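You operate a simulated robot arm through the tools that you are given. There is no shell and no other tool. Be economical: measure what you need, move in short steps, check, and stop when the job is done.

The job below is to be done with a simulated robot arm. You get a single attempt, and the scene is never put back.

## Task
Switch the swift brake lever off. Take the orange guide wheel on the bench top and put it away on the top of the dark filler stand. Take the short green bundle on the bench top and put it away on the ledge behind the feed board. Any order will do.

Only the result counts: the job must be done as asked and must still hold three seconds after the hand-in. Knocking over, shifting, dropping, spilling or breaking anything else fails it.

## Robot
A 7-joint arm with a two-finger parallel gripper on a trunk, on a base that drives. Base frame: it is fixed to the floor where the robot stands at the start and does not move with it; the origin is under the middle of the robot, x ahead of it, y to its left, z up. Readings come in m, degrees, newtons and seconds.
With the tool pointing down near the work surface it reaches from about 0.36 to 0.78 m from the robot's upright axis, wherever it stands. Its first joint turns from -143.0 to 143.0 degrees. Places, roughly: ledge behind the feed board (16x30 cm) [10.34, 5.22, 0.78]; orange guide wheel [6.25, -0.75, 0.75]; short green bundle [6.5, -1.25, 0.75]; swift brake lever [0.8, -0.1, 0.9]; top of the dark filler stand [4.9, 5.7, 0.8]. Payload 3 kg.
The tool frame sits at the grasp point between the pads (the TCP): z along the fingers, y along the line on which they close. The tips reach 0.03 m beyond it. Largest opening 0.11 m; finger width 0.02, thickness 0.01; the body of the gripper, 0.048 by 0.112 m, starts 0.055 m behind the TCP.
Orientation is that of the tool frame in the base frame, as a unit quaternion [x, y, z, w]. With the fingers straight down and closing along the base's y, the tool's x points along the base's -x, its y along +y and its z along -z.

## Interface
- The arm moves only by the tool servo_tool. Its argument "targets" is one flat list of numbers, 7 for each row, row after row: the shift along the tool's x, y, z in units of 150 mm (1.0 is 150 mm), then the turn, a rotation vector about the tool's x, y, z in units of 90 degrees (1.0 is 90 degrees), then the gripper command, from -1 (fully open) to 1 (shut), values between in proportion. In form: [x, y, z, wx, wy, wz, hand, x, y, z, wx, wy, wz, hand, ...]. A call has 1 to 20 rows; each row is the pose to reach, as a shift and turn from the pose commanded when the call began, along the tool's axes at that moment. A call with a number of a shift or a turn outside -1 to 1 is refused whole. Each row takes 0.2 s and may step no farther than 0.05 m and 8.6 degrees from the row before; otherwise, or with a gripper value out of range, the whole call is refused. Where a pose cannot be reached the arm comes as near as it can. A force on the tool above 40 N (or 10 N above the force at the start of the call, whichever is more), or a blocked arm, ends the call early, and 0.2 s more pass. Each finger travels about 0.153 m/s and halts on what it meets, pressing with about 39 N; the grip force reading is that of the motor and also rises with nothing between the fingers. The clock runs only during rows and for 0.2 s after the last one: add rows that repeat a pose to give the fingers time. The reply holds the time, the measured pose of the TCP, the force on the tool along the base axes, the opening and the grip force, in the units named above and with some noise, with the torque about the TCP (base axes, N m) and any sound that the robot's microphone picked up.
- Cameras (640 x 400 px; columns grow to the right, rows downward): "scene" is now at [0.6528, -0.031, 1.2069]; the picture's right is [-0.00, -0.17, -0.99], its down [-0.36, -0.92, 0.16] and it looks along [-0.93, 0.36, -0.06] (base axes); focal length 214 px, centre (320, 200). "wrist" rides on the gripper at [0.072, 0.017, -0.104] in the tool frame; the picture's right is [-0.23, 0.97, 0.00], its down [-0.76, -0.18, -0.62] and it looks along [-0.61, -0.14, 0.78] (tool axes); focal length 222 px, centre (320, 200). There is no depth. A picture from a camera that has moved, and an enlarged one, comes with that camera's place and axes in the base frame and with its lens.
- snapshot(camera): a new picture of that camera. It takes no simulated time.
- move_column(by): slides the trunk up (or, below 0, down) by that many m; the arm and the scene camera ride with it, the base frame stays. It gives what a move gives, with no picture.
- steer(legs): drives the robot by 1 to 6 legs, each [ahead, turn to the left] in m and degrees, along the robot's own axes; the way and the turn of a leg run together, so that a leg with both is an arc; at most 1.5 m and 180 degrees a leg. The arm and the cameras ride along, it lands a little off, and it stops where it bumps. It gives what a move gives.
- turn_head(pan, tilt): turns the head with the scene camera to pan (to the left, within 80 degrees either way) and tilt (down, from -29 to 69), counted from straight ahead of the robot. It gives what a move gives.
- enlarge(camera, box): a new picture of the part [left, top, right, bottom] of that camera's present view, enlarged. It takes no simulated time.
- job_done(): hands the job in; it is judged then, once.

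Go step by step. Nothing tells you exact positions but the pictures and the camera data: compare them with the known pose of the tool, close in by small moves and look again before you grip or let go. The budget is 165 turns and 112 pictures, counting those below and the enlarged ones. Unless the task says otherwise, let go and move clear before handing in.

The tools are called after "Emit:" as a command line: name --argument value ..., lists and objects as JSON in quotes. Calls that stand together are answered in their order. servo_tool: Moves the arm, as the interface text tells. Its arguments: {"type":"object","properties":{"targets":{"type":"array"}},"required":["targets"]} The other tools are called the same way: move_column (by) slides the trunk up or down; steer (legs) drives the base; turn_head (pan, tilt) turns the head that bears the scene camera; snapshot (camera) takes a picture; enlarge (camera, box) takes an enlarged picture of a part of a camera's view; job_done () hands the job in.

At the start:

```text
time_s: 0.0
tcp_pos: [0.6414, -0.0839, 1.0843]
tcp_rot: [0.0, 1.0, 0.0, -0.001]
ft_force: [-0.4, -0.2, 0.8]
moment: [0.04, -0.01, 0.0]
finger_gap: 0.1103
grip_force: 0.0
trunk travel left (down, up): [-0.225, 0.265]
robot x, y, heading: [-0.0004, 0.0064, 0.2]
head pan, tilt: [80.2, 68.8]
```

scene: 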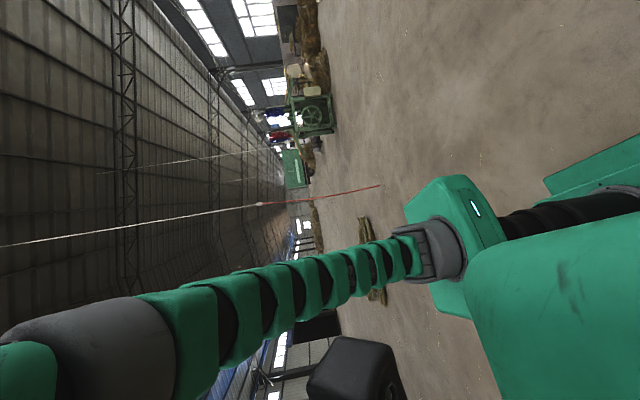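
wrist: 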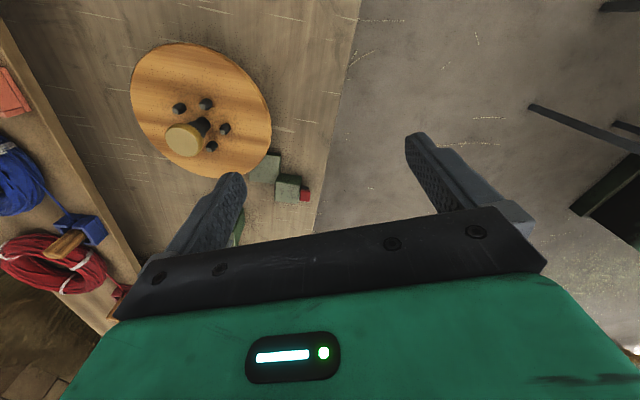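

The wrist camera shows a bench with a big wooden disc and the brake items. I'll turn the head forward to see the lever region.

Emit:
turn_head --pan 0 --tilt 30

```text
time_s: 1.5
tcp_pos: [0.6415, -0.0839, 1.086]
tcp_rot: [0.0, 1.0, 0.0, 0.0]
ft_force: [0.0, -0.2, 0.7]
moment: [0.04, -0.01, -0.02]
finger_gap: 0.1097
grip_force: 0.1
trunk travel left (down, up): [-0.225, 0.265]
robot x, y, heading: [0.0018, 0.0026, 0.1]
head pan, tilt: [0.0, 30.0]
```

The head is ahead now; take a picture.

Emit:
snapshot --camera "scene"

```text
109 pictures are left
camera scene: at [0.7042, -0.086, 1.1265], right [0.0, -1.0, 0.0], down [-0.87, 0.0, 0.5], along [-0.5, 0.0, -0.87], focal length 214 px, centre (320, 200)
```

scene: 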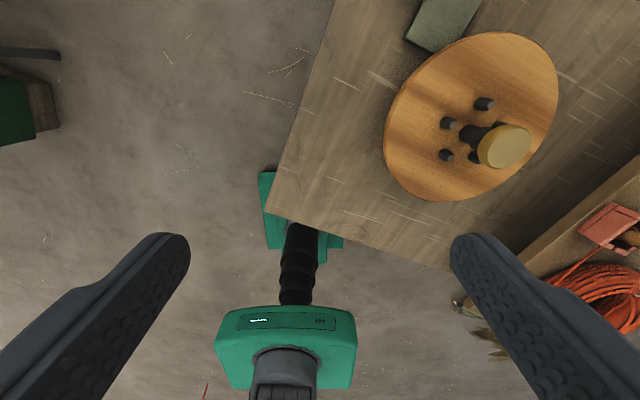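

Both cameras seem to ride at the gripper. I'll tilt the other way to look ahead toward the lever.

Emit:
turn_head --pan 0 --tilt -28

Emit:
snapshot --camera "scene"

Emit:
snapshot --camera "wrist"

```text
time_s: 2.8
tcp_pos: [0.642, -0.0836, 1.086]
tcp_rot: [0.0, 1.0, 0.0, 0.001]
ft_force: [-0.2, 0.6, -0.2]
moment: [-0.02, -0.01, -0.01]
finger_gap: 0.1097
grip_force: 0.2
trunk travel left (down, up): [-0.225, 0.265]
robot x, y, heading: [-0.0, 0.0071, 0.0]
head pan, tilt: [0.0, -28.0]
```

```text
108 pictures are left
camera scene: at [0.7918, -0.0862, 1.1491], right [0.0, -1.0, 0.0], down [-0.88, 0.0, -0.47], along [0.47, 0.0, -0.88], focal length 214 px, centre (320, 200)
```

scene: 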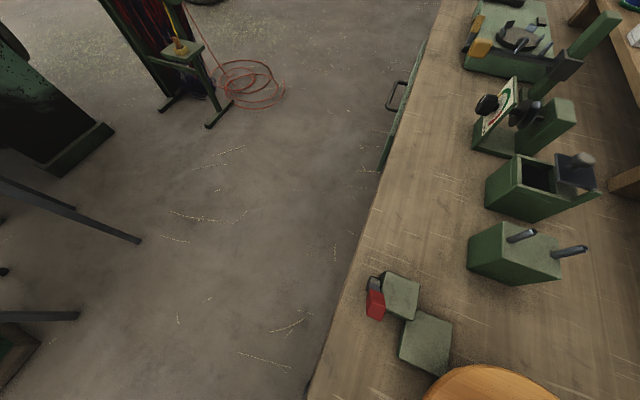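

```text
107 pictures are left
camera wrist: at [0.5701, -0.0667, 1.1896], right [0.23, 0.97, 0.0], down [0.76, -0.18, 0.62], along [0.61, -0.14, -0.78], focal length 222 px, centre (320, 200)
```

wrist: 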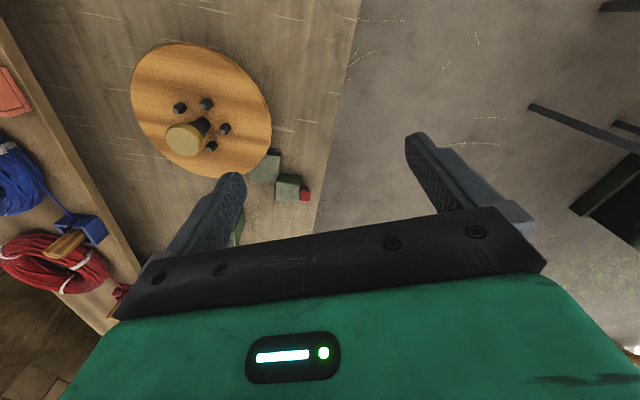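

The red-tipped lever on the small green block is near [0.8,-0.14,0.9]. I'll zoom in.

Emit:
enlarge --camera "scene" --box '[340, 250, 500, 350]'

Emit:
turn_head --pan 0 --tilt 0

Emit:
snapshot --camera "scene"

```text
4.00 times, centred on (420, 300) of scene
camera zoom: at [0.7918, -0.0862, 1.1491], right [0.0, -1.0, 0.0], down [-0.88, 0.0, -0.47], along [0.47, 0.0, -0.88], focal length 858 px, centre (-80, -200)
```

zoom: 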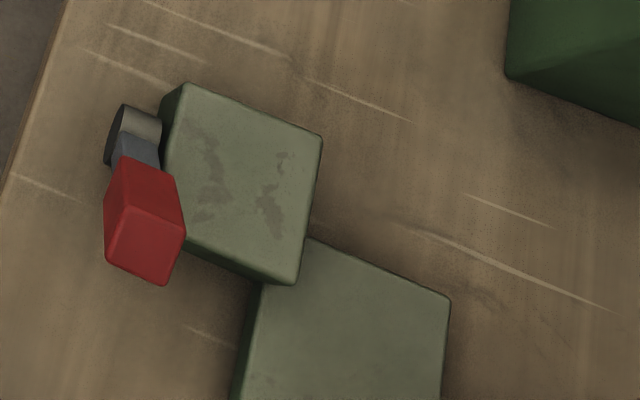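

```text
time_s: 3.7
tcp_pos: [0.6425, -0.0845, 1.0863]
tcp_rot: [0.0, 1.0, -0.001, 0.0]
ft_force: [-0.2, 0.2, 0.5]
moment: [0.03, 0.01, -0.01]
finger_gap: 0.1099
grip_force: 0.0
trunk travel left (down, up): [-0.225, 0.265]
robot x, y, heading: [0.0047, 0.0044, -0.2]
head pan, tilt: [0.0, 0.0]
```

```text
105 pictures are left
camera scene: at [0.7526, -0.0861, 1.1269], right [0.0, -1.0, 0.0], down [-1.0, 0.0, 0.0], along [0.0, 0.0, -1.0], focal length 214 px, centre (320, 200)
```

scene: 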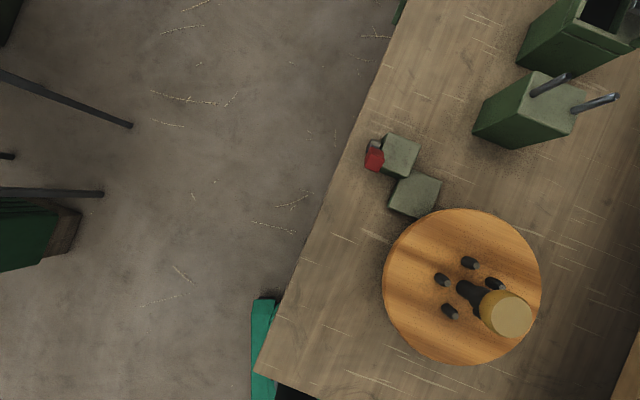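

The lever is a red-tipped arm on the side of the post. I'll move the tool left and tip it to look at it from the side.

Emit:
servo_tool --targets '[0, 0.125, 0.0, 0.083, 0, 0, -1, 0, 0.25, 0.0, 0.166, 0, 0, -1, 0, 0.375, 0.0, 0.25, 0, 0, -1, 0, 0.5, 0.1, 0.333, 0, 0, -1, 0, 0.625, 0.2, 0.416, 0, 0, -1, 0, 0.75, 0.3, 0.5, 0, 0, -1, 0, 0.875, 0.4, 0.583, 0, 0, -1, 0, 1.0, 0.5, 0.666, 0, 0, -1]'

Emit:
snapshot --camera "scene"

```text
time_s: 5.5
tcp_pos: [0.6416, 0.0641, 1.013]
tcp_rot: [0.001, 0.866, -0.5, 0.001]
ft_force: [0.0, 0.0, -0.2]
moment: [0.06, -0.03, 0.05]
finger_gap: 0.1104
grip_force: 0.2
trunk travel left (down, up): [-0.225, 0.265]
robot x, y, heading: [0.0035, 0.0082, -0.3]
head pan, tilt: [0.0, 0.0]
```

```text
104 pictures are left
camera scene: at [0.7531, 0.0974, 1.0339], right [0.0, -0.5, 0.87], down [-1.0, 0.0, 0.0], along [0.0, -0.87, -0.5], focal length 214 px, centre (320, 200)
```

scene: 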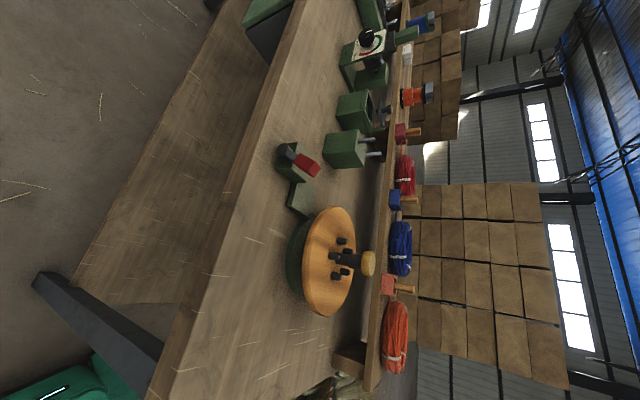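

Emit:
enlarge --camera "scene" --box '[240, 125, 400, 225]'

```text
4.00 times, centred on (320, 175) of scene
camera zoom: at [0.7531, 0.0974, 1.0339], right [0.0, -0.5, 0.87], down [-1.0, 0.0, 0.0], along [0.0, -0.87, -0.5], focal length 858 px, centre (320, 300)
```

zoom: 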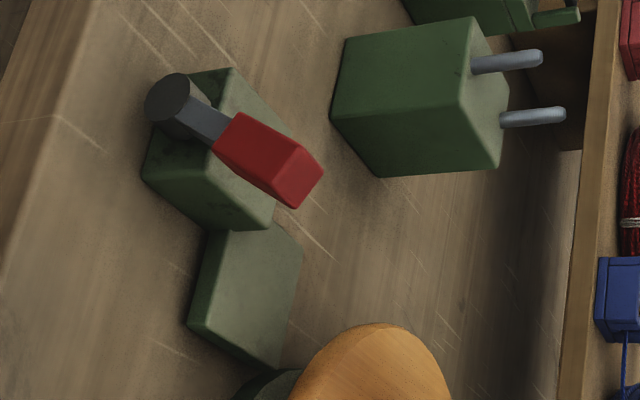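

I estimate the knob at about (0.801,-0.151,0.870) and hub at (0.831,-0.166,0.817), lever leaning ~32° towards the disc. A tighter zoom to check the post height.

Emit:
enlarge --camera "scene" --box '[270, 135, 334, 175]'

Emit:
enlarge --camera "wrist" --box '[0, 0, 640, 400]'

```text
10.00 times, centred on (302, 155) of scene
camera zoom: at [0.7531, 0.0974, 1.0339], right [0.0, -0.5, 0.87], down [-1.0, 0.0, 0.0], along [0.0, -0.87, -0.5], focal length 2145 px, centre (500, 650)
```

zoom: 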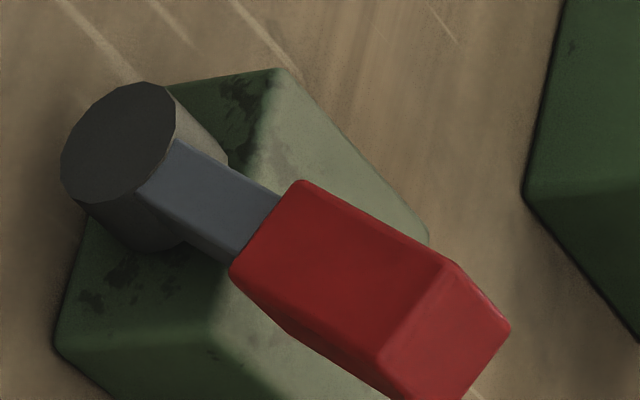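

```text
1.00 times, centred on (320, 200) of wrist (not enlarged: the box is as wide or as high as the picture)
camera zoom: at [0.5705, 0.1632, 1.0499], right [0.23, 0.49, -0.84], down [0.76, 0.45, 0.47], along [0.61, -0.75, -0.27], focal length 222 px, centre (320, 200)
```

zoom: 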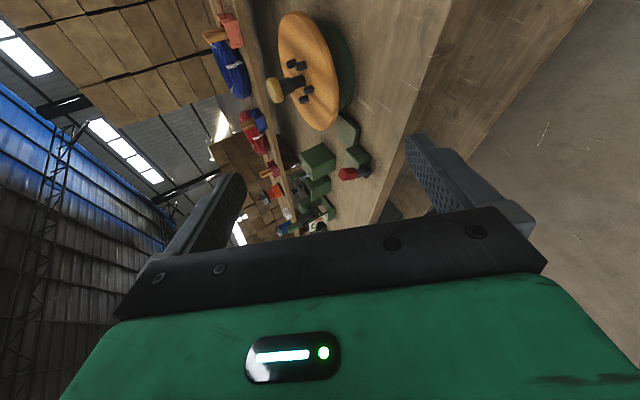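

Post top is around z 0.835, below the knob. I'll go back to tool-down with closed fingers, at the disc side of the lever, above it.

Emit:
servo_tool --targets '[-0.073, -0.055, 0.095, -0.0666, 0, 0, 1, -0.147, -0.11, 0.19, -0.133, 0, 0, 1, -0.22, -0.165, 0.286, -0.2, 0, 0, 1, -0.293, -0.22, 0.381, -0.266, 0, 0, 1, -0.367, -0.275, 0.477, -0.333, 0, 0, 1, -0.44, -0.33, 0.572, -0.4, 0, 0, 1, -0.513, -0.385, 0.667, -0.466, 0, 0, 1, -0.587, -0.44, 0.762, -0.533, 0, 0, 1, -0.66, -0.495, 0.858, -0.6, 0, 0, 1, -0.733, -0.55, 0.953, -0.666, 0, 0, 1]'

Emit:
turn_head --pan 0 --tilt 30

Emit:
snapshot --camera "scene"

Emit:
snapshot --camera "wrist"

```text
time_s: 7.7
tcp_pos: [0.7362, -0.0951, 0.9975]
tcp_rot: [0.001, 1.0, 0.001, -0.001]
ft_force: [-0.3, 1.0, -1.3]
moment: [-0.03, 0.04, 0.03]
finger_gap: 0.0
grip_force: 37.9
out of reach, approached as far as the arm can: row 10
trunk travel left (down, up): [-0.225, 0.265]
robot x, y, heading: [0.0025, 0.0041, 0.2]
head pan, tilt: [0.0, 0.0]
```

```text
time_s: 8.7
tcp_pos: [0.7363, -0.0947, 0.9963]
tcp_rot: [0.0, 1.0, 0.0, 0.0]
ft_force: [0.5, -0.6, 0.5]
moment: [0.0, -0.01, -0.01]
finger_gap: 0.0001
grip_force: 37.5
trunk travel left (down, up): [-0.225, 0.265]
robot x, y, heading: [0.0015, 0.0047, 0.2]
head pan, tilt: [0.0, 30.0]
```

```text
100 pictures are left
camera scene: at [0.7993, -0.0968, 1.0375], right [0.0, -1.0, 0.0], down [-0.87, 0.0, 0.5], along [-0.5, 0.0, -0.87], focal length 214 px, centre (320, 200)
```

scene: 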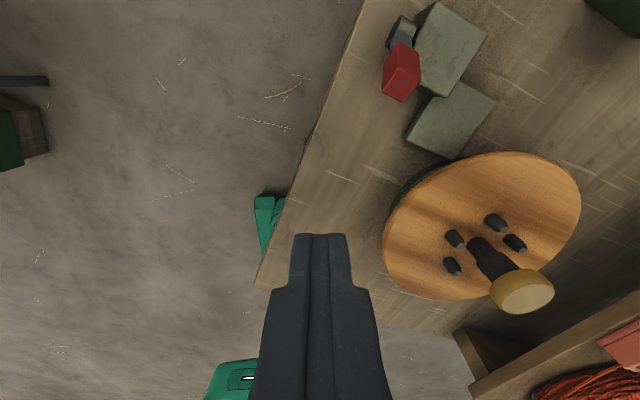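

```text
99 pictures are left
camera wrist: at [0.6651, -0.0774, 1.1007], right [0.23, 0.97, 0.0], down [0.76, -0.18, 0.62], along [0.61, -0.14, -0.78], focal length 222 px, centre (320, 200)
```

wrist: 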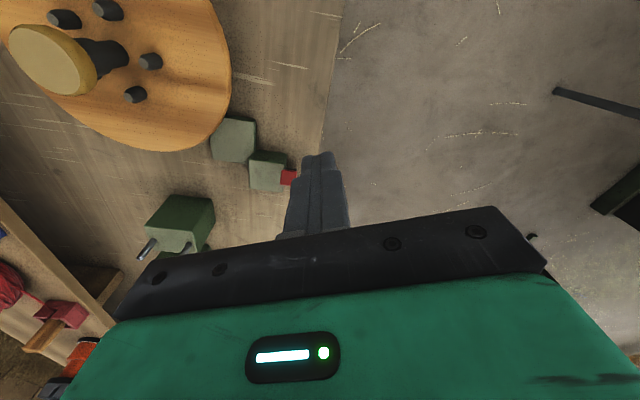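

The arm is at its limit with the tool straight down. I'll tilt the tool 45° forward to gain reach and place it at the near side of the knob.

Emit:
servo_tool --targets '[0.1, 0, 0, 0, -0.083, 0, 1, 0.2, 0, 0, 0, -0.166, 0, 1, 0.25, -0.05, 0, 0, -0.25, 0, 1, 0.25, -0.1, 0.1, 0, -0.333, 0, 1, 0.25, -0.15, 0.2, 0, -0.416, 0, 1, 0.25, -0.2, 0.3, 0, -0.5, 0, 1]'

Emit:
snapshot --camera "scene"

Emit:
snapshot --camera "wrist"

```text
time_s: 10.1
tcp_pos: [0.7009, -0.1262, 0.9553]
tcp_rot: [0.0, 0.923, -0.001, 0.385]
ft_force: [0.4, 0.2, -0.8]
moment: [-0.01, -0.01, 0.01]
finger_gap: 0.0001
grip_force: 37.5
trunk travel left (down, up): [-0.225, 0.265]
robot x, y, heading: [0.0044, 0.004, -0.2]
head pan, tilt: [0.0, 30.0]
```

```text
98 pictures are left
camera scene: at [0.717, -0.1269, 1.0269], right [0.0, -1.0, 0.0], down [-0.96, 0.0, -0.26], along [0.26, 0.0, -0.96], focal length 214 px, centre (320, 200)
```

scene: 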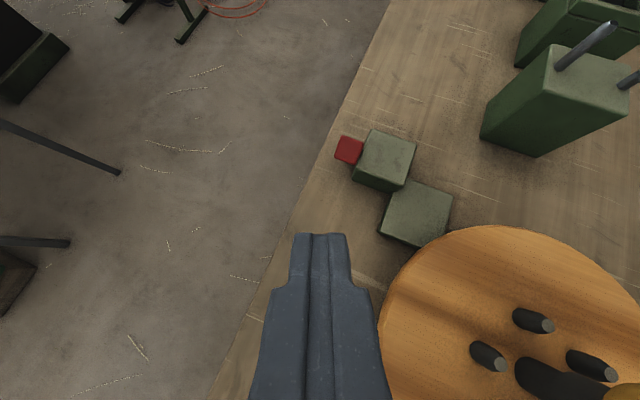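

```text
97 pictures are left
camera wrist: at [0.5772, -0.1074, 0.9758], right [0.16, 0.97, 0.16], down [0.09, -0.18, 0.98], along [0.98, -0.14, -0.12], focal length 222 px, centre (320, 200)
```

wrist: 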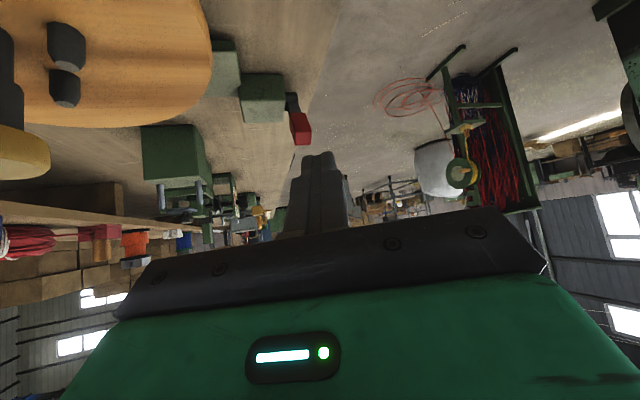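

Knob location is confirmed. Descend to the near side of the knob.

Emit:
servo_tool --targets '[0.06, -0.02, 0.165, 0, 0, 0, 1, 0.12, -0.035, 0.33, 0, 0, 0, 1, 0.184, -0.047, 0.495, 0, 0, 0, 1]'

Emit:
snapshot --camera "scene"

```text
time_s: 10.9
tcp_pos: [0.7325, -0.1346, 0.8798]
tcp_rot: [0.002, 0.924, -0.001, 0.383]
ft_force: [-0.2, 0.4, 1.1]
moment: [0.01, 0.0, 0.01]
finger_gap: 0.0002
grip_force: 37.6
trunk travel left (down, up): [-0.225, 0.265]
robot x, y, heading: [-0.0003, 0.0061, -0.4]
head pan, tilt: [0.0, 30.0]
```

```text
96 pictures are left
camera scene: at [0.7487, -0.135, 0.9528], right [0.0, -1.0, 0.0], down [-0.97, 0.0, -0.26], along [0.26, 0.0, -0.97], focal length 214 px, centre (320, 200)
```

scene: 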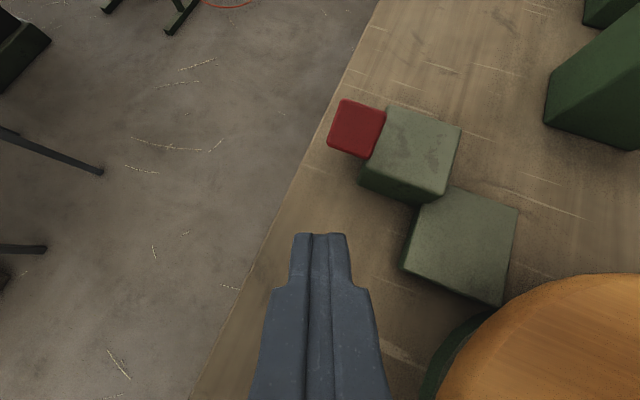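

Alignment looks right; push along the bench edge direction.

Emit:
servo_tool --targets '[-0.087, -0.05, 0.087, 0, 0, 0, 1, -0.131, -0.075, 0.131, 0, 0, 0, 1, -0.175, -0.1, 0.175, 0, 0, 0, 1, -0.218, -0.125, 0.218, 0, 0, 0, 1, -0.262, -0.15, 0.262, 0, 0, 0, 1, -0.306, -0.175, 0.306, 0, 0, 0, 1, -0.35, -0.2, 0.35, 0, 0, 0, 1, -0.393, -0.225, 0.393, 0, 0, 0, 1]'

Emit:
snapshot --camera "scene"

```text
time_s: 12.7
tcp_pos: [0.813, -0.1651, 0.881]
tcp_rot: [0.0, 0.924, 0.001, 0.382]
ft_force: [-32.1, 5.9, 9.4]
moment: [0.01, 0.24, -0.08]
finger_gap: 0.0001
grip_force: 37.4
trunk travel left (down, up): [-0.225, 0.265]
robot x, y, heading: [0.0031, 0.0062, 0.1]
head pan, tilt: [0.0, 30.0]
```

```text
95 pictures are left
camera scene: at [0.8294, -0.1674, 0.9543], right [0.0, -1.0, 0.0], down [-0.97, 0.0, -0.26], along [0.26, 0.0, -0.97], focal length 214 px, centre (320, 200)
```

scene: 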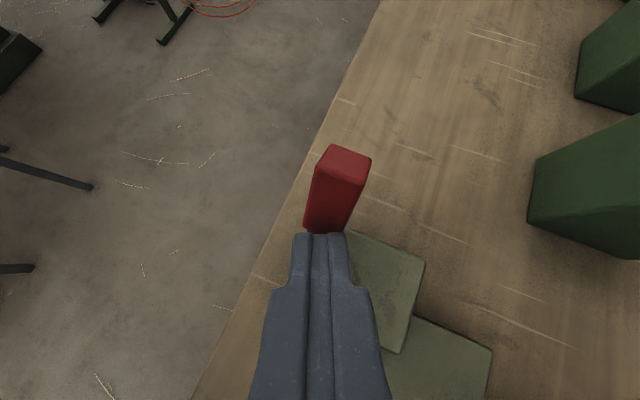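

The lever went over and now resists, likely at its stop. Back off and check that it stays.

Emit:
servo_tool --targets '[0.087, 0.05, -0.087, 0, 0, 0, 1, 0.2, 0.1, -0.2, 0, 0, 0, 1, 0.2, 0.1, -0.4, 0, 0, 0, 1, 0.2, 0.1, -0.6, 0, 0, 0, 1]'

Emit:
snapshot --camera "scene"

```text
time_s: 13.7
tcp_pos: [0.7337, -0.1526, 0.9213]
tcp_rot: [0.0, 0.924, 0.0, 0.382]
ft_force: [0.9, -0.3, -1.0]
moment: [-0.03, 0.01, 0.0]
finger_gap: 0.0001
grip_force: 37.9
trunk travel left (down, up): [-0.225, 0.265]
robot x, y, heading: [-0.0024, 0.0055, 0.0]
head pan, tilt: [0.0, 30.0]
```

```text
94 pictures are left
camera scene: at [0.7488, -0.1549, 0.9943], right [0.0, -1.0, 0.0], down [-0.97, 0.0, -0.26], along [0.26, 0.0, -0.97], focal length 214 px, centre (320, 200)
```

scene: 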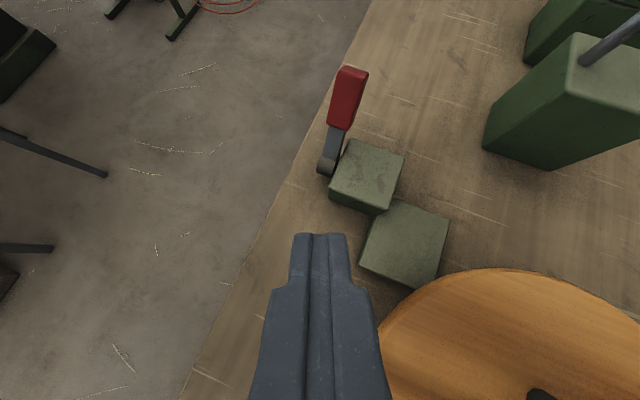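

The lever leans about +30° now. I'll press once more to confirm that it's at the stop.

Emit:
servo_tool --targets '[0, 0, 0.2, 0, 0, 0, 1, 0, 0, 0.4, 0, 0, 0, 1, -0.1, -0.05, 0.5, 0, 0, 0, 1, -0.2, -0.1, 0.6, 0, 0, 0, 1, -0.244, -0.125, 0.644, 0, 0, 0, 1, -0.288, -0.15, 0.688, 0, 0, 0, 1, -0.332, -0.175, 0.732, 0, 0, 0, 1]'

```text
time_s: 14.8
tcp_pos: [0.8137, -0.1659, 0.8812]
tcp_rot: [0.0, 0.925, 0.003, 0.379]
ft_force: [-37.9, 7.0, 21.9]
moment: [-0.09, -0.02, -0.14]
finger_gap: 0.0
grip_force: 38.2
trunk travel left (down, up): [-0.225, 0.265]
robot x, y, heading: [-0.0007, 0.0046, 0.1]
head pan, tilt: [0.0, 30.0]
stopped in row 5: the force on the tool passed its limit at 60 N (the readings are from after the stop); the commanded pose is now the measured one
```

It's at a firm stop: lever is off. Now back off and bring the arm up compact for driving.

Emit:
servo_tool --targets '[0.15, 0.1, -0.15, 0, 0, 0, 1, 0.15, 0.1, -0.4, 0, 0, 0, 1, 0.15, 0.1, -0.7, 0, 0, 0, 1, 0.1, 0.1, -1.0, 0, 0, 0, 1, -0.05, 0.1, -1.0, 0, 0.083, 0, 1, -0.2, 0.1, -1.0, 0, 0.166, 0, 1, -0.35, 0.1, -1.0, 0, 0.25, 0, 1, -0.5, 0.1, -1.0, 0, 0.333, 0, 1, -0.5, 0.1, -1.0, 0, 0.416, 0, 1, -0.5, 0.1, -1.0, 0, 0.5, 0, 1]'

Emit:
turn_head --pan 0 --tilt -28

Emit:
snapshot --camera "scene"

```text
time_s: 17.0
tcp_pos: [0.7196, -0.1409, 1.0101]
tcp_rot: [-0.001, 1.0, 0.002, -0.006]
ft_force: [-0.2, 0.1, 0.2]
moment: [-0.02, -0.03, 0.01]
finger_gap: 0.0
grip_force: 37.6
out of reach, approached as far as the arm can: row 9, 10
trunk travel left (down, up): [-0.225, 0.265]
robot x, y, heading: [0.0015, 0.0035, 0.1]
head pan, tilt: [0.0, 30.0]
```

```text
time_s: 18.3
tcp_pos: [0.7197, -0.1419, 1.0108]
tcp_rot: [-0.001, 1.0, 0.002, -0.005]
ft_force: [-0.6, -0.2, -0.2]
moment: [-0.01, -0.03, -0.03]
finger_gap: 0.0
grip_force: 37.7
trunk travel left (down, up): [-0.225, 0.265]
robot x, y, heading: [-0.0027, 0.0094, -0.1]
head pan, tilt: [0.0, -28.0]
```

```text
93 pictures are left
camera scene: at [0.8706, -0.1438, 1.0723], right [0.0, -1.0, 0.0], down [-0.89, 0.0, -0.46], along [0.46, 0.0, -0.89], focal length 214 px, centre (320, 200)
```

scene: 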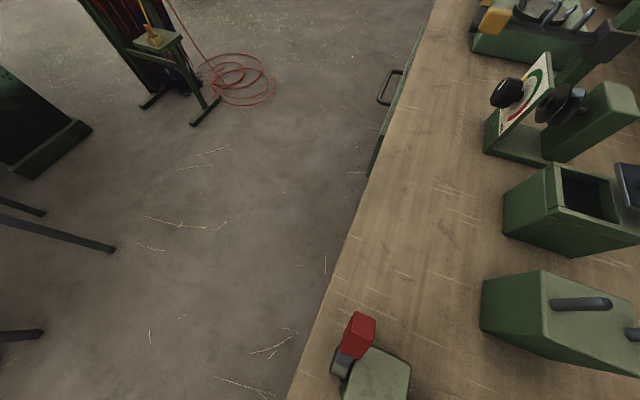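

Lever stays off. Next I retract the arm upward and turn the tool horizontal, so the camera works as a forward-looking head.

Emit:
servo_tool --targets '[0.1, 0.05, -0.2, 0, 0, 0, 1, 0.3, 0.2, -0.4, 0, 0, 0, 1, 0.5, 0.4, -0.6, 0, 0, 0, 1, 0.7, 0.6, -0.8, 0, 0, 0, 1, 0.85, 0.8, -0.9, 0, 0, 0, 1, 1, 0.94, -1, 0, 0, 0, 1]'

Emit:
servo_tool --targets '[0.05, 0, 0, 0, -0.09, 0, 1, 0.1, 0, 0, 0, -0.18, 0, 1, 0.15, 0, 0, 0, -0.27, 0, 1, 0.2, 0, 0, 0, -0.36, 0, 1, 0.2, 0, 0, 0, -0.45, 0, 1, 0.2, 0, 0, 0, -0.54, 0, 1, 0.2, 0, 0, 0, -0.63, 0, 1, 0.2, 0, 0, 0, -0.72, 0, 1, 0.2, 0, 0, 0, -0.81, 0, 1, 0.2, 0, 0, 0, -0.9, 0, 1, 0.2, 0, 0, 0, -0.99, 0, 1]'

Emit:
turn_head --pan 0 --tilt 10

Emit:
snapshot --camera "scene"

```text
refused: row 3 steps farther than a row can; nothing moved
```

```text
time_s: 20.7
tcp_pos: [0.6913, -0.1417, 1.0116]
tcp_rot: [0.001, 0.715, 0.002, 0.699]
ft_force: [0.3, 0.0, 0.1]
moment: [-0.01, 0.04, -0.03]
finger_gap: 0.0
grip_force: 37.8
trunk travel left (down, up): [-0.225, 0.265]
robot x, y, heading: [0.0018, 0.004, -0.3]
head pan, tilt: [0.0, -28.0]
```

```text
time_s: 21.7
tcp_pos: [0.6907, -0.1418, 1.011]
tcp_rot: [0.001, 0.716, 0.002, 0.698]
ft_force: [0.4, -0.4, 0.3]
moment: [0.0, 0.01, -0.02]
finger_gap: 0.0
grip_force: 38.1
trunk travel left (down, up): [-0.225, 0.265]
robot x, y, heading: [0.0016, 0.008, 0.0]
head pan, tilt: [0.0, 10.0]
```

```text
92 pictures are left
camera scene: at [0.6566, -0.144, 1.1073], right [0.0, -1.0, 0.0], down [-0.2, 0.0, -0.98], along [0.98, 0.0, -0.2], focal length 214 px, centre (320, 200)
```

scene: 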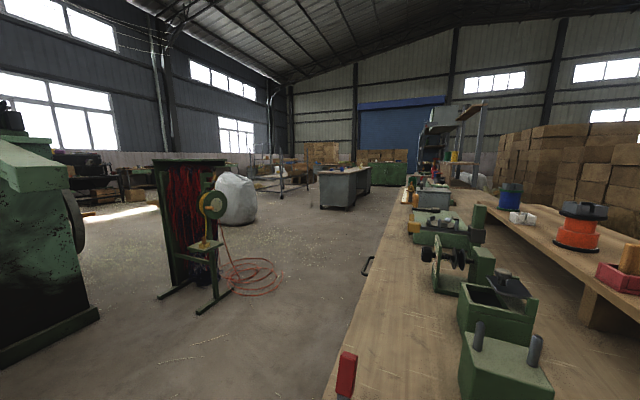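

Excellent overview: the bench runs ahead-right, a wire coil lies left-ahead, and the grey table at about x 5–7 should hold the wheel and bundle. I'll retract the arm, then drive around.

Emit:
servo_tool --targets '[-0.25, 0, 0, 0, 0, 0, 1, -0.4, 0.16, -0.2, 0, 0, 0, 1, -0.55, 0.32, -0.4, 0, 0, 0, 1, -0.7, 0.48, -0.6, 0, 0, 0, 1, -0.85, 0.64, -0.8, 0, 0, 0, 1, -1, 0.8, -0.95, 0, 0, 0, 1, -1, 0.94, -1, 0, 0, 0, 1]'

Emit:
turn_head --pan 0 --tilt 40

Emit:
snapshot --camera "scene"

```text
time_s: 23.3
tcp_pos: [0.5784, 0.0019, 1.1959]
tcp_rot: [0.002, 0.717, 0.002, 0.697]
ft_force: [0.6, 0.0, 0.2]
moment: [-0.03, 0.01, 0.06]
finger_gap: 0.0003
grip_force: 37.1
out of reach, approached as far as the arm can: row 4, 5, 6, 7
trunk travel left (down, up): [-0.225, 0.265]
robot x, y, heading: [0.0054, 0.0038, -0.1]
head pan, tilt: [0.0, 10.0]
```

```text
time_s: 24.3
tcp_pos: [0.5786, 0.0039, 1.1948]
tcp_rot: [0.0, 0.717, 0.003, 0.697]
ft_force: [0.4, -0.4, 0.6]
moment: [0.0, 0.0, -0.02]
finger_gap: 0.0
grip_force: 37.2
trunk travel left (down, up): [-0.225, 0.265]
robot x, y, heading: [0.0023, 0.0073, -0.1]
head pan, tilt: [0.0, 40.0]
```

```text
91 pictures are left
camera scene: at [0.5357, 0.0007, 1.2435], right [0.0, -1.0, 0.0], down [-0.66, 0.0, -0.75], along [0.75, 0.0, -0.66], focal length 214 px, centre (320, 200)
```

scene: 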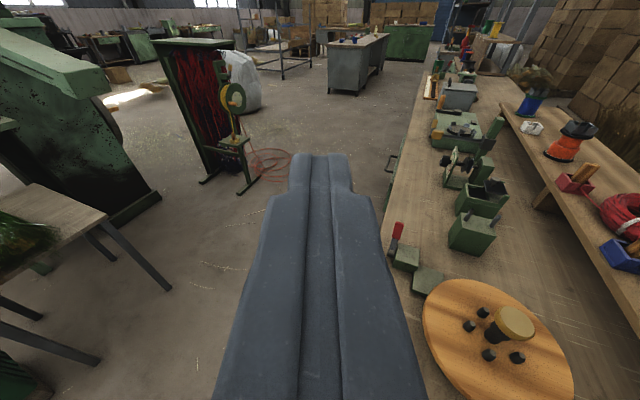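

I see a table to the left too (corner ~ (1.04, 0.7)). I'll back up, go round the bench corner and drive parallel to the bench edge.

Emit:
steer --legs '[[-0.25, 0], [0, 35.5], [0.86, 0], [0, -57.6]]'

Emit:
snapshot --camera "scene"

```text
time_s: 34.7
tcp_pos: [0.9847, 0.3147, 1.1947]
tcp_rot: [0.127, 0.706, -0.122, 0.686]
ft_force: [-0.4, 0.3, -0.3]
moment: [-0.04, -0.01, -0.08]
finger_gap: 0.0
grip_force: 37.5
trunk travel left (down, up): [-0.225, 0.265]
robot x, y, heading: [0.4552, 0.5489, -20.5]
head pan, tilt: [0.0, 40.0]
stopped in leg 4: the robot was blocked; the commanded pose is now the measured one
```

```text
90 pictures are left
camera scene: at [0.9449, 0.3287, 1.2445], right [-0.35, -0.94, 0.0], down [-0.62, 0.23, -0.75], along [0.7, -0.26, -0.66], focal length 214 px, centre (320, 200)
```

scene: 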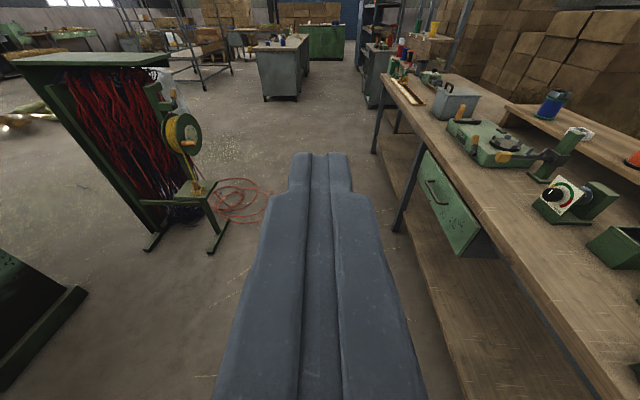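

The turn stopped 1.6° short because something blocked. Let me look to both sides before driving.

Emit:
turn_head --pan 80 --tilt 45

Emit:
snapshot --camera "scene"

Emit:
turn_head --pan -80 --tilt 45

Emit:
snapshot --camera "scene"

```text
time_s: 36.2
tcp_pos: [0.9861, 0.3161, 1.1963]
tcp_rot: [0.126, 0.706, -0.121, 0.686]
ft_force: [-0.4, 0.6, -0.5]
moment: [0.01, -0.02, -0.02]
finger_gap: 0.0
grip_force: 37.6
trunk travel left (down, up): [-0.225, 0.265]
robot x, y, heading: [0.4549, 0.5484, -20.3]
head pan, tilt: [80.0, 45.0]
```

```text
89 pictures are left
camera scene: at [0.9059, 0.4282, 1.2393], right [0.86, -0.5, -0.03], down [-0.37, -0.6, -0.71], along [0.34, 0.62, -0.71], focal length 214 px, centre (320, 200)
```

scene: 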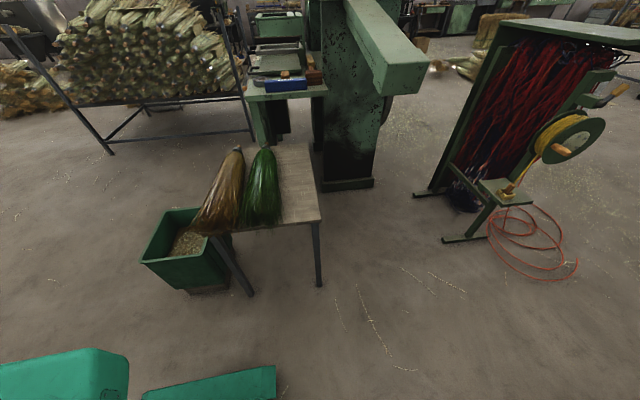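

```text
time_s: 38.6
tcp_pos: [0.9855, 0.3162, 1.1969]
tcp_rot: [0.127, 0.706, -0.122, 0.686]
ft_force: [-0.2, 0.2, 0.5]
moment: [0.01, 0.01, 0.0]
finger_gap: 0.0001
grip_force: 37.3
trunk travel left (down, up): [-0.225, 0.265]
robot x, y, heading: [0.4533, 0.5446, -20.3]
head pan, tilt: [-80.0, 45.0]
```

```text
88 pictures are left
camera scene: at [0.8504, 0.278, 1.2388], right [-0.98, 0.18, 0.03], down [0.11, 0.7, -0.7], along [-0.14, -0.69, -0.71], focal length 214 px, centre (320, 200)
```

scene: 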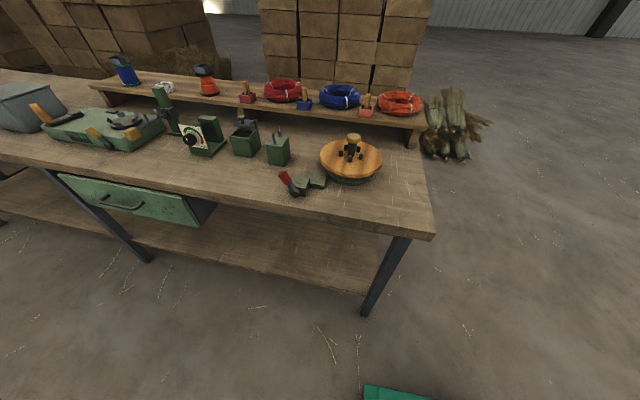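

Nothing visible is close; the block was probably from behind. I'll drive ahead along the bench with a slight right arc.

Emit:
steer --legs '[[0.5, 0], [0, -3.5], [0.8, 0]]'

Emit:
turn_head --pan 0 --tilt 35

Emit:
snapshot --camera "scene"

```text
time_s: 46.1
tcp_pos: [2.2052, -0.2221, 1.196]
tcp_rot: [0.146, 0.701, -0.14, 0.684]
ft_force: [-0.1, 1.1, 0.2]
moment: [0.02, 0.03, 0.01]
finger_gap: 0.0
grip_force: 37.3
trunk travel left (down, up): [-0.225, 0.265]
robot x, y, heading: [1.6885, 0.0421, -23.7]
head pan, tilt: [-80.0, 45.0]
```

```text
time_s: 47.6
tcp_pos: [2.2044, -0.2235, 1.196]
tcp_rot: [0.145, 0.702, -0.14, 0.683]
ft_force: [-0.3, 1.2, -0.4]
moment: [0.02, 0.0, -0.01]
finger_gap: 0.0
grip_force: 38.1
trunk travel left (down, up): [-0.225, 0.265]
robot x, y, heading: [1.6909, 0.0385, -23.4]
head pan, tilt: [0.0, 35.0]
```

```text
87 pictures are left
camera scene: at [2.1686, -0.2089, 1.2524], right [-0.4, -0.92, 0.0], down [-0.55, 0.24, -0.8], along [0.74, -0.32, -0.6], focal length 214 px, centre (320, 200)
```

scene: 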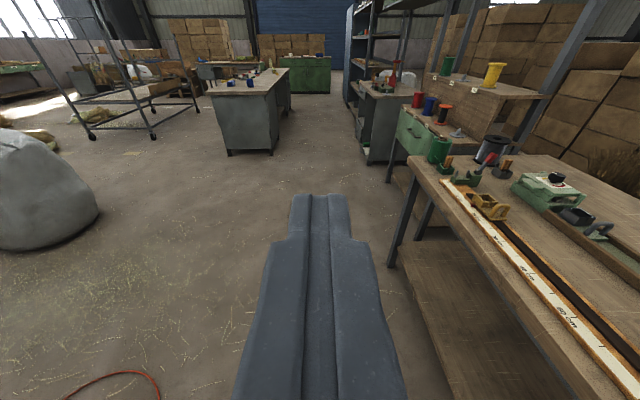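

The path ahead is clear, coil well left. I'll drive on to a point left of the grey table's near corner.

Emit:
steer --legs '[[1.0, 0], [0, 41], [1.3, 0], [1.1, 0]]'

Emit:
turn_head --pan -30 --tilt 30

Emit:
snapshot --camera "scene"

```text
time_s: 66.1
tcp_pos: [5.4354, 0.496, 1.196]
tcp_rot: [-0.113, 0.708, 0.112, 0.688]
ft_force: [0.7, 0.6, -1.2]
moment: [0.01, 0.01, -0.01]
finger_gap: 0.0001
grip_force: 37.6
trunk travel left (down, up): [-0.225, 0.265]
robot x, y, heading: [4.8775, 0.3486, 18.2]
head pan, tilt: [0.0, 35.0]
```

```text
time_s: 67.0
tcp_pos: [5.4363, 0.4952, 1.1963]
tcp_rot: [-0.114, 0.708, 0.112, 0.688]
ft_force: [0.5, 0.6, 0.6]
moment: [-0.02, 0.02, -0.02]
finger_gap: 0.0001
grip_force: 37.8
trunk travel left (down, up): [-0.225, 0.265]
robot x, y, heading: [4.8767, 0.3489, 18.0]
head pan, tilt: [-30.0, 30.0]
```

```text
86 pictures are left
camera scene: at [5.4027, 0.4358, 1.2608], right [-0.2, -0.98, 0.01], down [-0.51, 0.1, -0.85], along [0.83, -0.18, -0.52], focal length 214 px, centre (320, 200)
```

scene: 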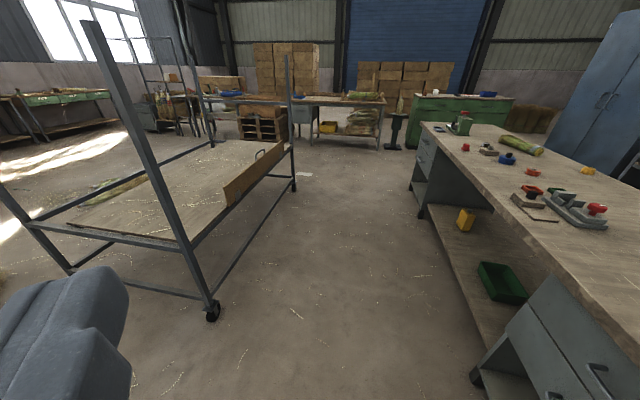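

Zooming in on the table top to identify the wheel and bundle.

Emit:
enlarge --camera "scene" --box '[410, 110, 640, 250]'

```text
2.78 times, centred on (525, 180) of scene
camera zoom: at [5.4027, 0.4358, 1.2608], right [-0.2, -0.98, 0.01], down [-0.51, 0.1, -0.85], along [0.83, -0.18, -0.52], focal length 597 px, centre (-250, 256)
```

zoom: 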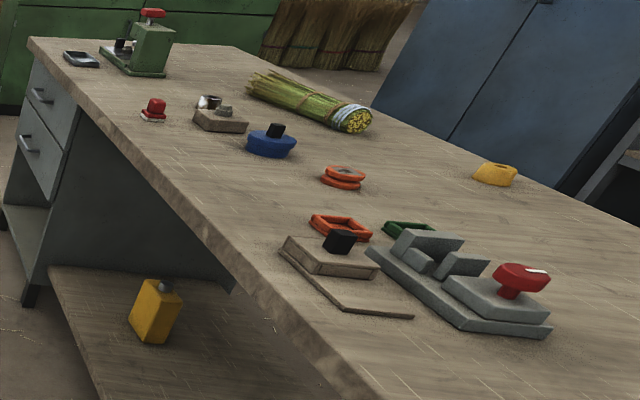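

The orange grooved wheel is at about (6.26,-1.0) and the green bundle at about (6.5–6.8,-1.38). I'll drive along the table's left edge to come abreast of the wheel.

Emit:
steer --legs '[[0, -39.9], [1.4, 0], [0, 6]]'

Emit:
turn_head --pan -80 --tilt 45

Emit:
snapshot --camera "scene"

```text
time_s: 76.4
tcp_pos: [6.7252, -0.3333, 1.1971]
tcp_rot: [0.092, 0.711, -0.088, 0.692]
ft_force: [-0.6, 1.5, 0.2]
moment: [-0.01, 0.02, 0.02]
finger_gap: 0.0
grip_force: 38.2
trunk travel left (down, up): [-0.225, 0.265]
robot x, y, heading: [6.1731, -0.1582, -14.8]
head pan, tilt: [-30.0, 30.0]
```

```text
time_s: 77.6
tcp_pos: [6.7254, -0.3331, 1.1978]
tcp_rot: [0.091, 0.711, -0.087, 0.692]
ft_force: [-0.1, 0.2, 0.3]
moment: [-0.05, 0.02, 0.0]
finger_gap: 0.0
grip_force: 38.4
trunk travel left (down, up): [-0.225, 0.265]
robot x, y, heading: [6.1745, -0.157, -14.6]
head pan, tilt: [-80.0, 45.0]
```

```text
84 pictures are left
camera scene: at [6.5947, -0.3843, 1.2404], right [-1.0, 0.08, 0.03], down [0.04, 0.71, -0.7], along [-0.07, -0.7, -0.71], focal length 214 px, centre (320, 200)
```

scene: 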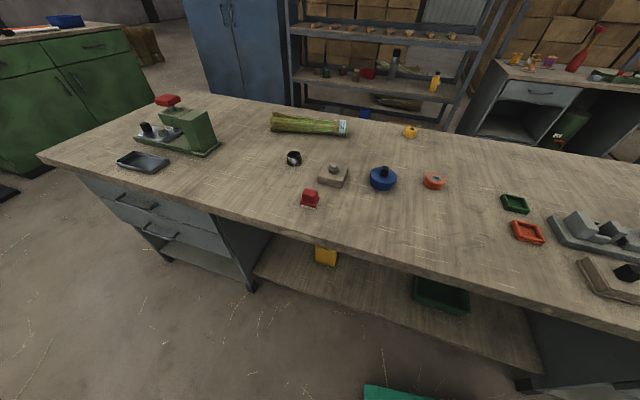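

Triangulating, the wheel sits near (6.19,-0.87,0.81), 0.72 m from the robot's axis to its right. I'll swing the arm: first tool down, then around to the right.

Emit:
servo_tool --targets '[0.05, -0.09, -0.05, 0, 0.09, 0, 1, 0.1, -0.18, -0.1, 0, 0.18, 0, 1, 0.15, -0.27, -0.15, 0, 0.27, 0, 1, 0.2, -0.36, -0.2, 0, 0.36, 0, 1, 0.3, -0.45, -0.25, 0, 0.45, 0, 0, 0.4, -0.54, -0.3, 0, 0.54, 0, 0, 0.5, -0.63, -0.35, 0, 0.63, 0, 0, 0.6, -0.72, -0.4, 0, 0.72, 0, 0, 0.67, -0.81, -0.45, 0, 0.81, 0, 0, 0.67, -0.9, -0.5, 0, 0.9, 0, 0, 0.67, -1, -0.5, 0, 0.98, 0, 0]'

Emit:
servo_tool --targets '[0.1, -0.17, 0, 0, 0, 0.042, 0, 0.25, -0.33, 0, 0, 0, 0.083, 0, 0.38, -0.5, 0, 0, 0, 0.125, 0, 0.51, -0.67, 0, 0, 0, 0.167, 0, 0.65, -0.83, 0, 0, 0, 0.21, 0, 0.787, -1, 0, 0, 0, 0.25, 0]'

```text
time_s: 80.0
tcp_pos: [6.6121, -0.4569, 1.0982]
tcp_rot: [0.126, 0.992, 0.0, 0.0]
ft_force: [-0.1, 0.1, 1.2]
moment: [-0.06, -0.05, -0.02]
finger_gap: 0.055
grip_force: 0.0
trunk travel left (down, up): [-0.225, 0.265]
robot x, y, heading: [6.1753, -0.1538, -14.6]
head pan, tilt: [-80.0, 45.0]
```

```text
time_s: 81.4
tcp_pos: [6.4627, -0.5756, 1.098]
tcp_rot: [0.319, 0.948, 0.0, 0.001]
ft_force: [0.3, -0.4, 0.4]
moment: [-0.02, -0.01, 0.0]
finger_gap: 0.0546
grip_force: 0.0
trunk travel left (down, up): [-0.225, 0.265]
robot x, y, heading: [6.1738, -0.1543, -14.7]
head pan, tilt: [-80.0, 45.0]
```

Continue sweeping toward the wheel.

Emit:
servo_tool --targets '[0.02, -0.17, 0, 0, 0, 0.042, 0, 0.03, -0.33, 0, 0, 0, 0.083, 0, 0.05, -0.5, 0, 0, 0, 0.125, 0, 0.07, -0.67, 0, 0, 0, 0.167, 0, 0.08, -0.83, 0, 0, 0, 0.21, 0, 0.1, -1, 0, 0, 0, 0.25, 0]'

Emit:
servo_tool --targets '[-0.05, -0.17, 0, 0, 0, 0, 0, -0.1, -0.33, 0, 0, 0, 0, 0, -0.15, -0.5, 0, 0, 0, 0, -0.3, -0.2, -0.67, 0, 0, 0, 0, -0.6, -0.25, -0.83, 0, 0, 0, 0, -0.6, -0.3, -1, 0, 0, 0, 0, -0.6]'

Emit:
turn_head --pan 0 --tilt 0

Emit:
snapshot --camera "scene"

Emit:
snapshot --camera "wrist"

```text
time_s: 82.8
tcp_pos: [6.3583, -0.6869, 1.0975]
tcp_rot: [0.498, 0.867, 0.002, 0.002]
ft_force: [-0.4, 0.4, 1.1]
moment: [-0.03, 0.0, -0.02]
finger_gap: 0.0547
grip_force: 0.0
trunk travel left (down, up): [-0.225, 0.265]
robot x, y, heading: [6.1758, -0.1573, -14.6]
head pan, tilt: [-80.0, 45.0]
```

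```text
time_s: 84.2
tcp_pos: [6.2527, -0.8042, 1.0981]
tcp_rot: [0.496, 0.868, 0.001, 0.001]
ft_force: [0.7, -0.3, 0.6]
moment: [-0.03, 0.06, 0.02]
finger_gap: 0.0878
grip_force: 0.1
trunk travel left (down, up): [-0.225, 0.265]
robot x, y, heading: [6.1763, -0.1575, -14.5]
head pan, tilt: [-80.0, 45.0]
```

```text
time_s: 85.7
tcp_pos: [6.2523, -0.8032, 1.0971]
tcp_rot: [0.496, 0.869, 0.002, 0.002]
ft_force: [0.0, -0.8, 0.7]
moment: [0.04, -0.01, -0.04]
finger_gap: 0.0881
grip_force: 0.0
trunk travel left (down, up): [-0.225, 0.265]
robot x, y, heading: [6.1714, -0.1522, -14.8]
head pan, tilt: [0.0, 0.0]
```

```text
83 pictures are left
camera scene: at [6.309, -0.9001, 1.1385], right [-0.86, -0.51, 0.0], down [-0.51, 0.86, 0.0], along [0.0, 0.0, -1.0], focal length 214 px, centre (320, 200)
```

scene: 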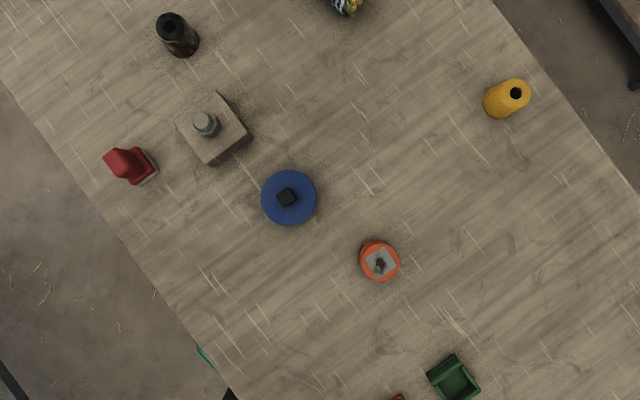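

```text
82 pictures are left
camera wrist: at [6.2308, -0.732, 1.2011], right [0.95, 0.3, 0.0], down [0.23, -0.75, 0.62], along [0.19, -0.59, -0.78], focal length 222 px, centre (320, 200)
```

wrist: 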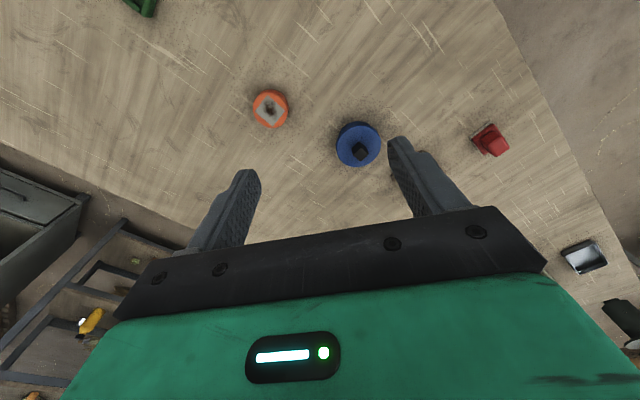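

Wheel is about 0.067 m wide at (6.18,-0.867), top z≈0.81. Move over it, open, and lower somewhat.

Emit:
servo_tool --targets '[-0.04, -0.2, 0.1, 0, 0, 0, -1, -0.09, -0.4, 0.3, 0, 0, 0, -1, -0.13, -0.62, 0.5, 0, 0, 0, -1, -0.13, -0.62, 0.75, 0, 0, 0, -1, -0.13, -0.62, 1.0, 0, 0, 0, -1]'

Emit:
turn_head --pan 0 --tilt 30

Emit:
snapshot --camera "scene"

Emit:
snapshot --camera "wrist"

```text
time_s: 86.9
tcp_pos: [6.1817, -0.8627, 0.9473]
tcp_rot: [0.496, 0.868, 0.002, 0.003]
ft_force: [0.8, -0.3, 1.0]
moment: [0.0, 0.01, 0.02]
finger_gap: 0.1099
grip_force: 0.1
trunk travel left (down, up): [-0.225, 0.265]
robot x, y, heading: [6.1738, -0.1572, -14.6]
head pan, tilt: [0.0, 0.0]
```

```text
time_s: 87.9
tcp_pos: [6.1818, -0.863, 0.9455]
tcp_rot: [0.496, 0.868, 0.002, 0.001]
ft_force: [0.5, 0.0, 1.1]
moment: [0.01, 0.01, 0.0]
finger_gap: 0.1101
grip_force: 0.0
trunk travel left (down, up): [-0.225, 0.265]
robot x, y, heading: [6.1777, -0.1552, -14.8]
head pan, tilt: [0.0, 30.0]
```

```text
81 pictures are left
camera scene: at [6.2131, -0.9185, 0.9872], right [-0.86, -0.51, 0.0], down [-0.44, 0.75, 0.5], along [-0.25, 0.43, -0.87], focal length 214 px, centre (320, 200)
```

scene: 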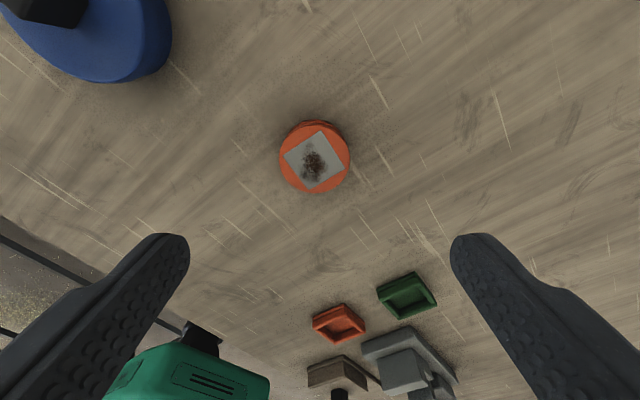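

```text
80 pictures are left
camera wrist: at [6.1593, -0.792, 1.0502], right [0.95, 0.3, 0.0], down [0.23, -0.75, 0.62], along [0.19, -0.59, -0.78], focal length 222 px, centre (320, 200)
```

wrist: 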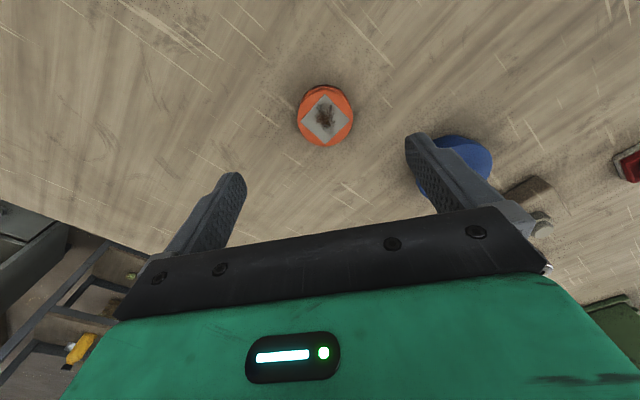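

Refined: wheel top centre at (6.188,-0.864,0.807). Lower around it.

Emit:
servo_tool --targets '[-0.028, 0.033, 0.2, 0, 0, 0, -1, -0.028, 0.033, 0.4, 0, 0, 0, -1, -0.028, 0.033, 0.6, 0, 0, 0, -1, -0.028, 0.033, 0.75, 0, 0, 0, -1, -0.028, 0.033, 0.89, 0, 0, 0, -1]'

Emit:
snapshot --camera "wrist"

Emit:
snapshot --camera "scene"

```text
time_s: 89.0
tcp_pos: [6.1868, -0.8636, 0.8293]
tcp_rot: [0.497, 0.868, -0.002, 0.005]
ft_force: [-3.0, 13.9, 23.6]
moment: [-0.09, 1.38, -0.85]
finger_gap: 0.1089
grip_force: 0.1
trunk travel left (down, up): [-0.225, 0.265]
robot x, y, heading: [6.1729, -0.1573, -14.5]
head pan, tilt: [0.0, 30.0]
stopped in row 5: the force on the tool passed its limit at 69 N (the readings are from after the stop); the commanded pose is now the measured one
```

```text
79 pictures are left
camera wrist: at [6.1657, -0.7913, 0.9329], right [0.95, 0.3, 0.0], down [0.23, -0.74, 0.63], along [0.19, -0.6, -0.78], focal length 222 px, centre (320, 200)
```

wrist: 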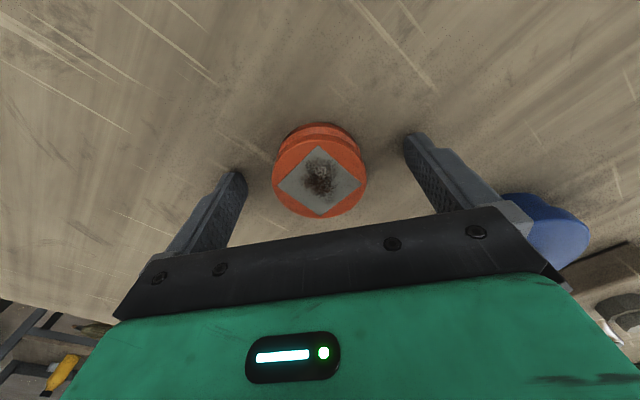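

```text
78 pictures are left
camera scene: at [6.2194, -0.9185, 0.8713], right [-0.86, -0.51, 0.0], down [-0.44, 0.75, 0.49], along [-0.25, 0.42, -0.87], focal length 214 px, centre (320, 200)
```

scene: 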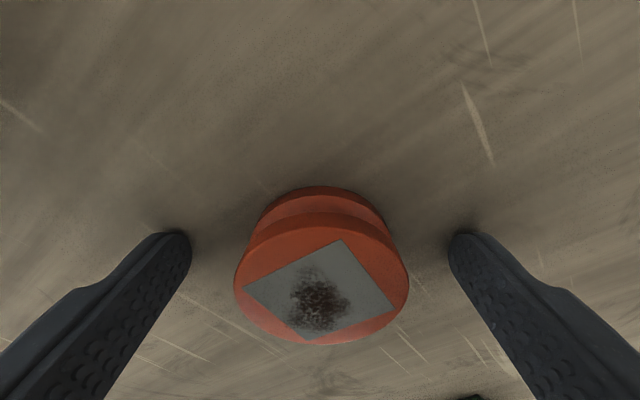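

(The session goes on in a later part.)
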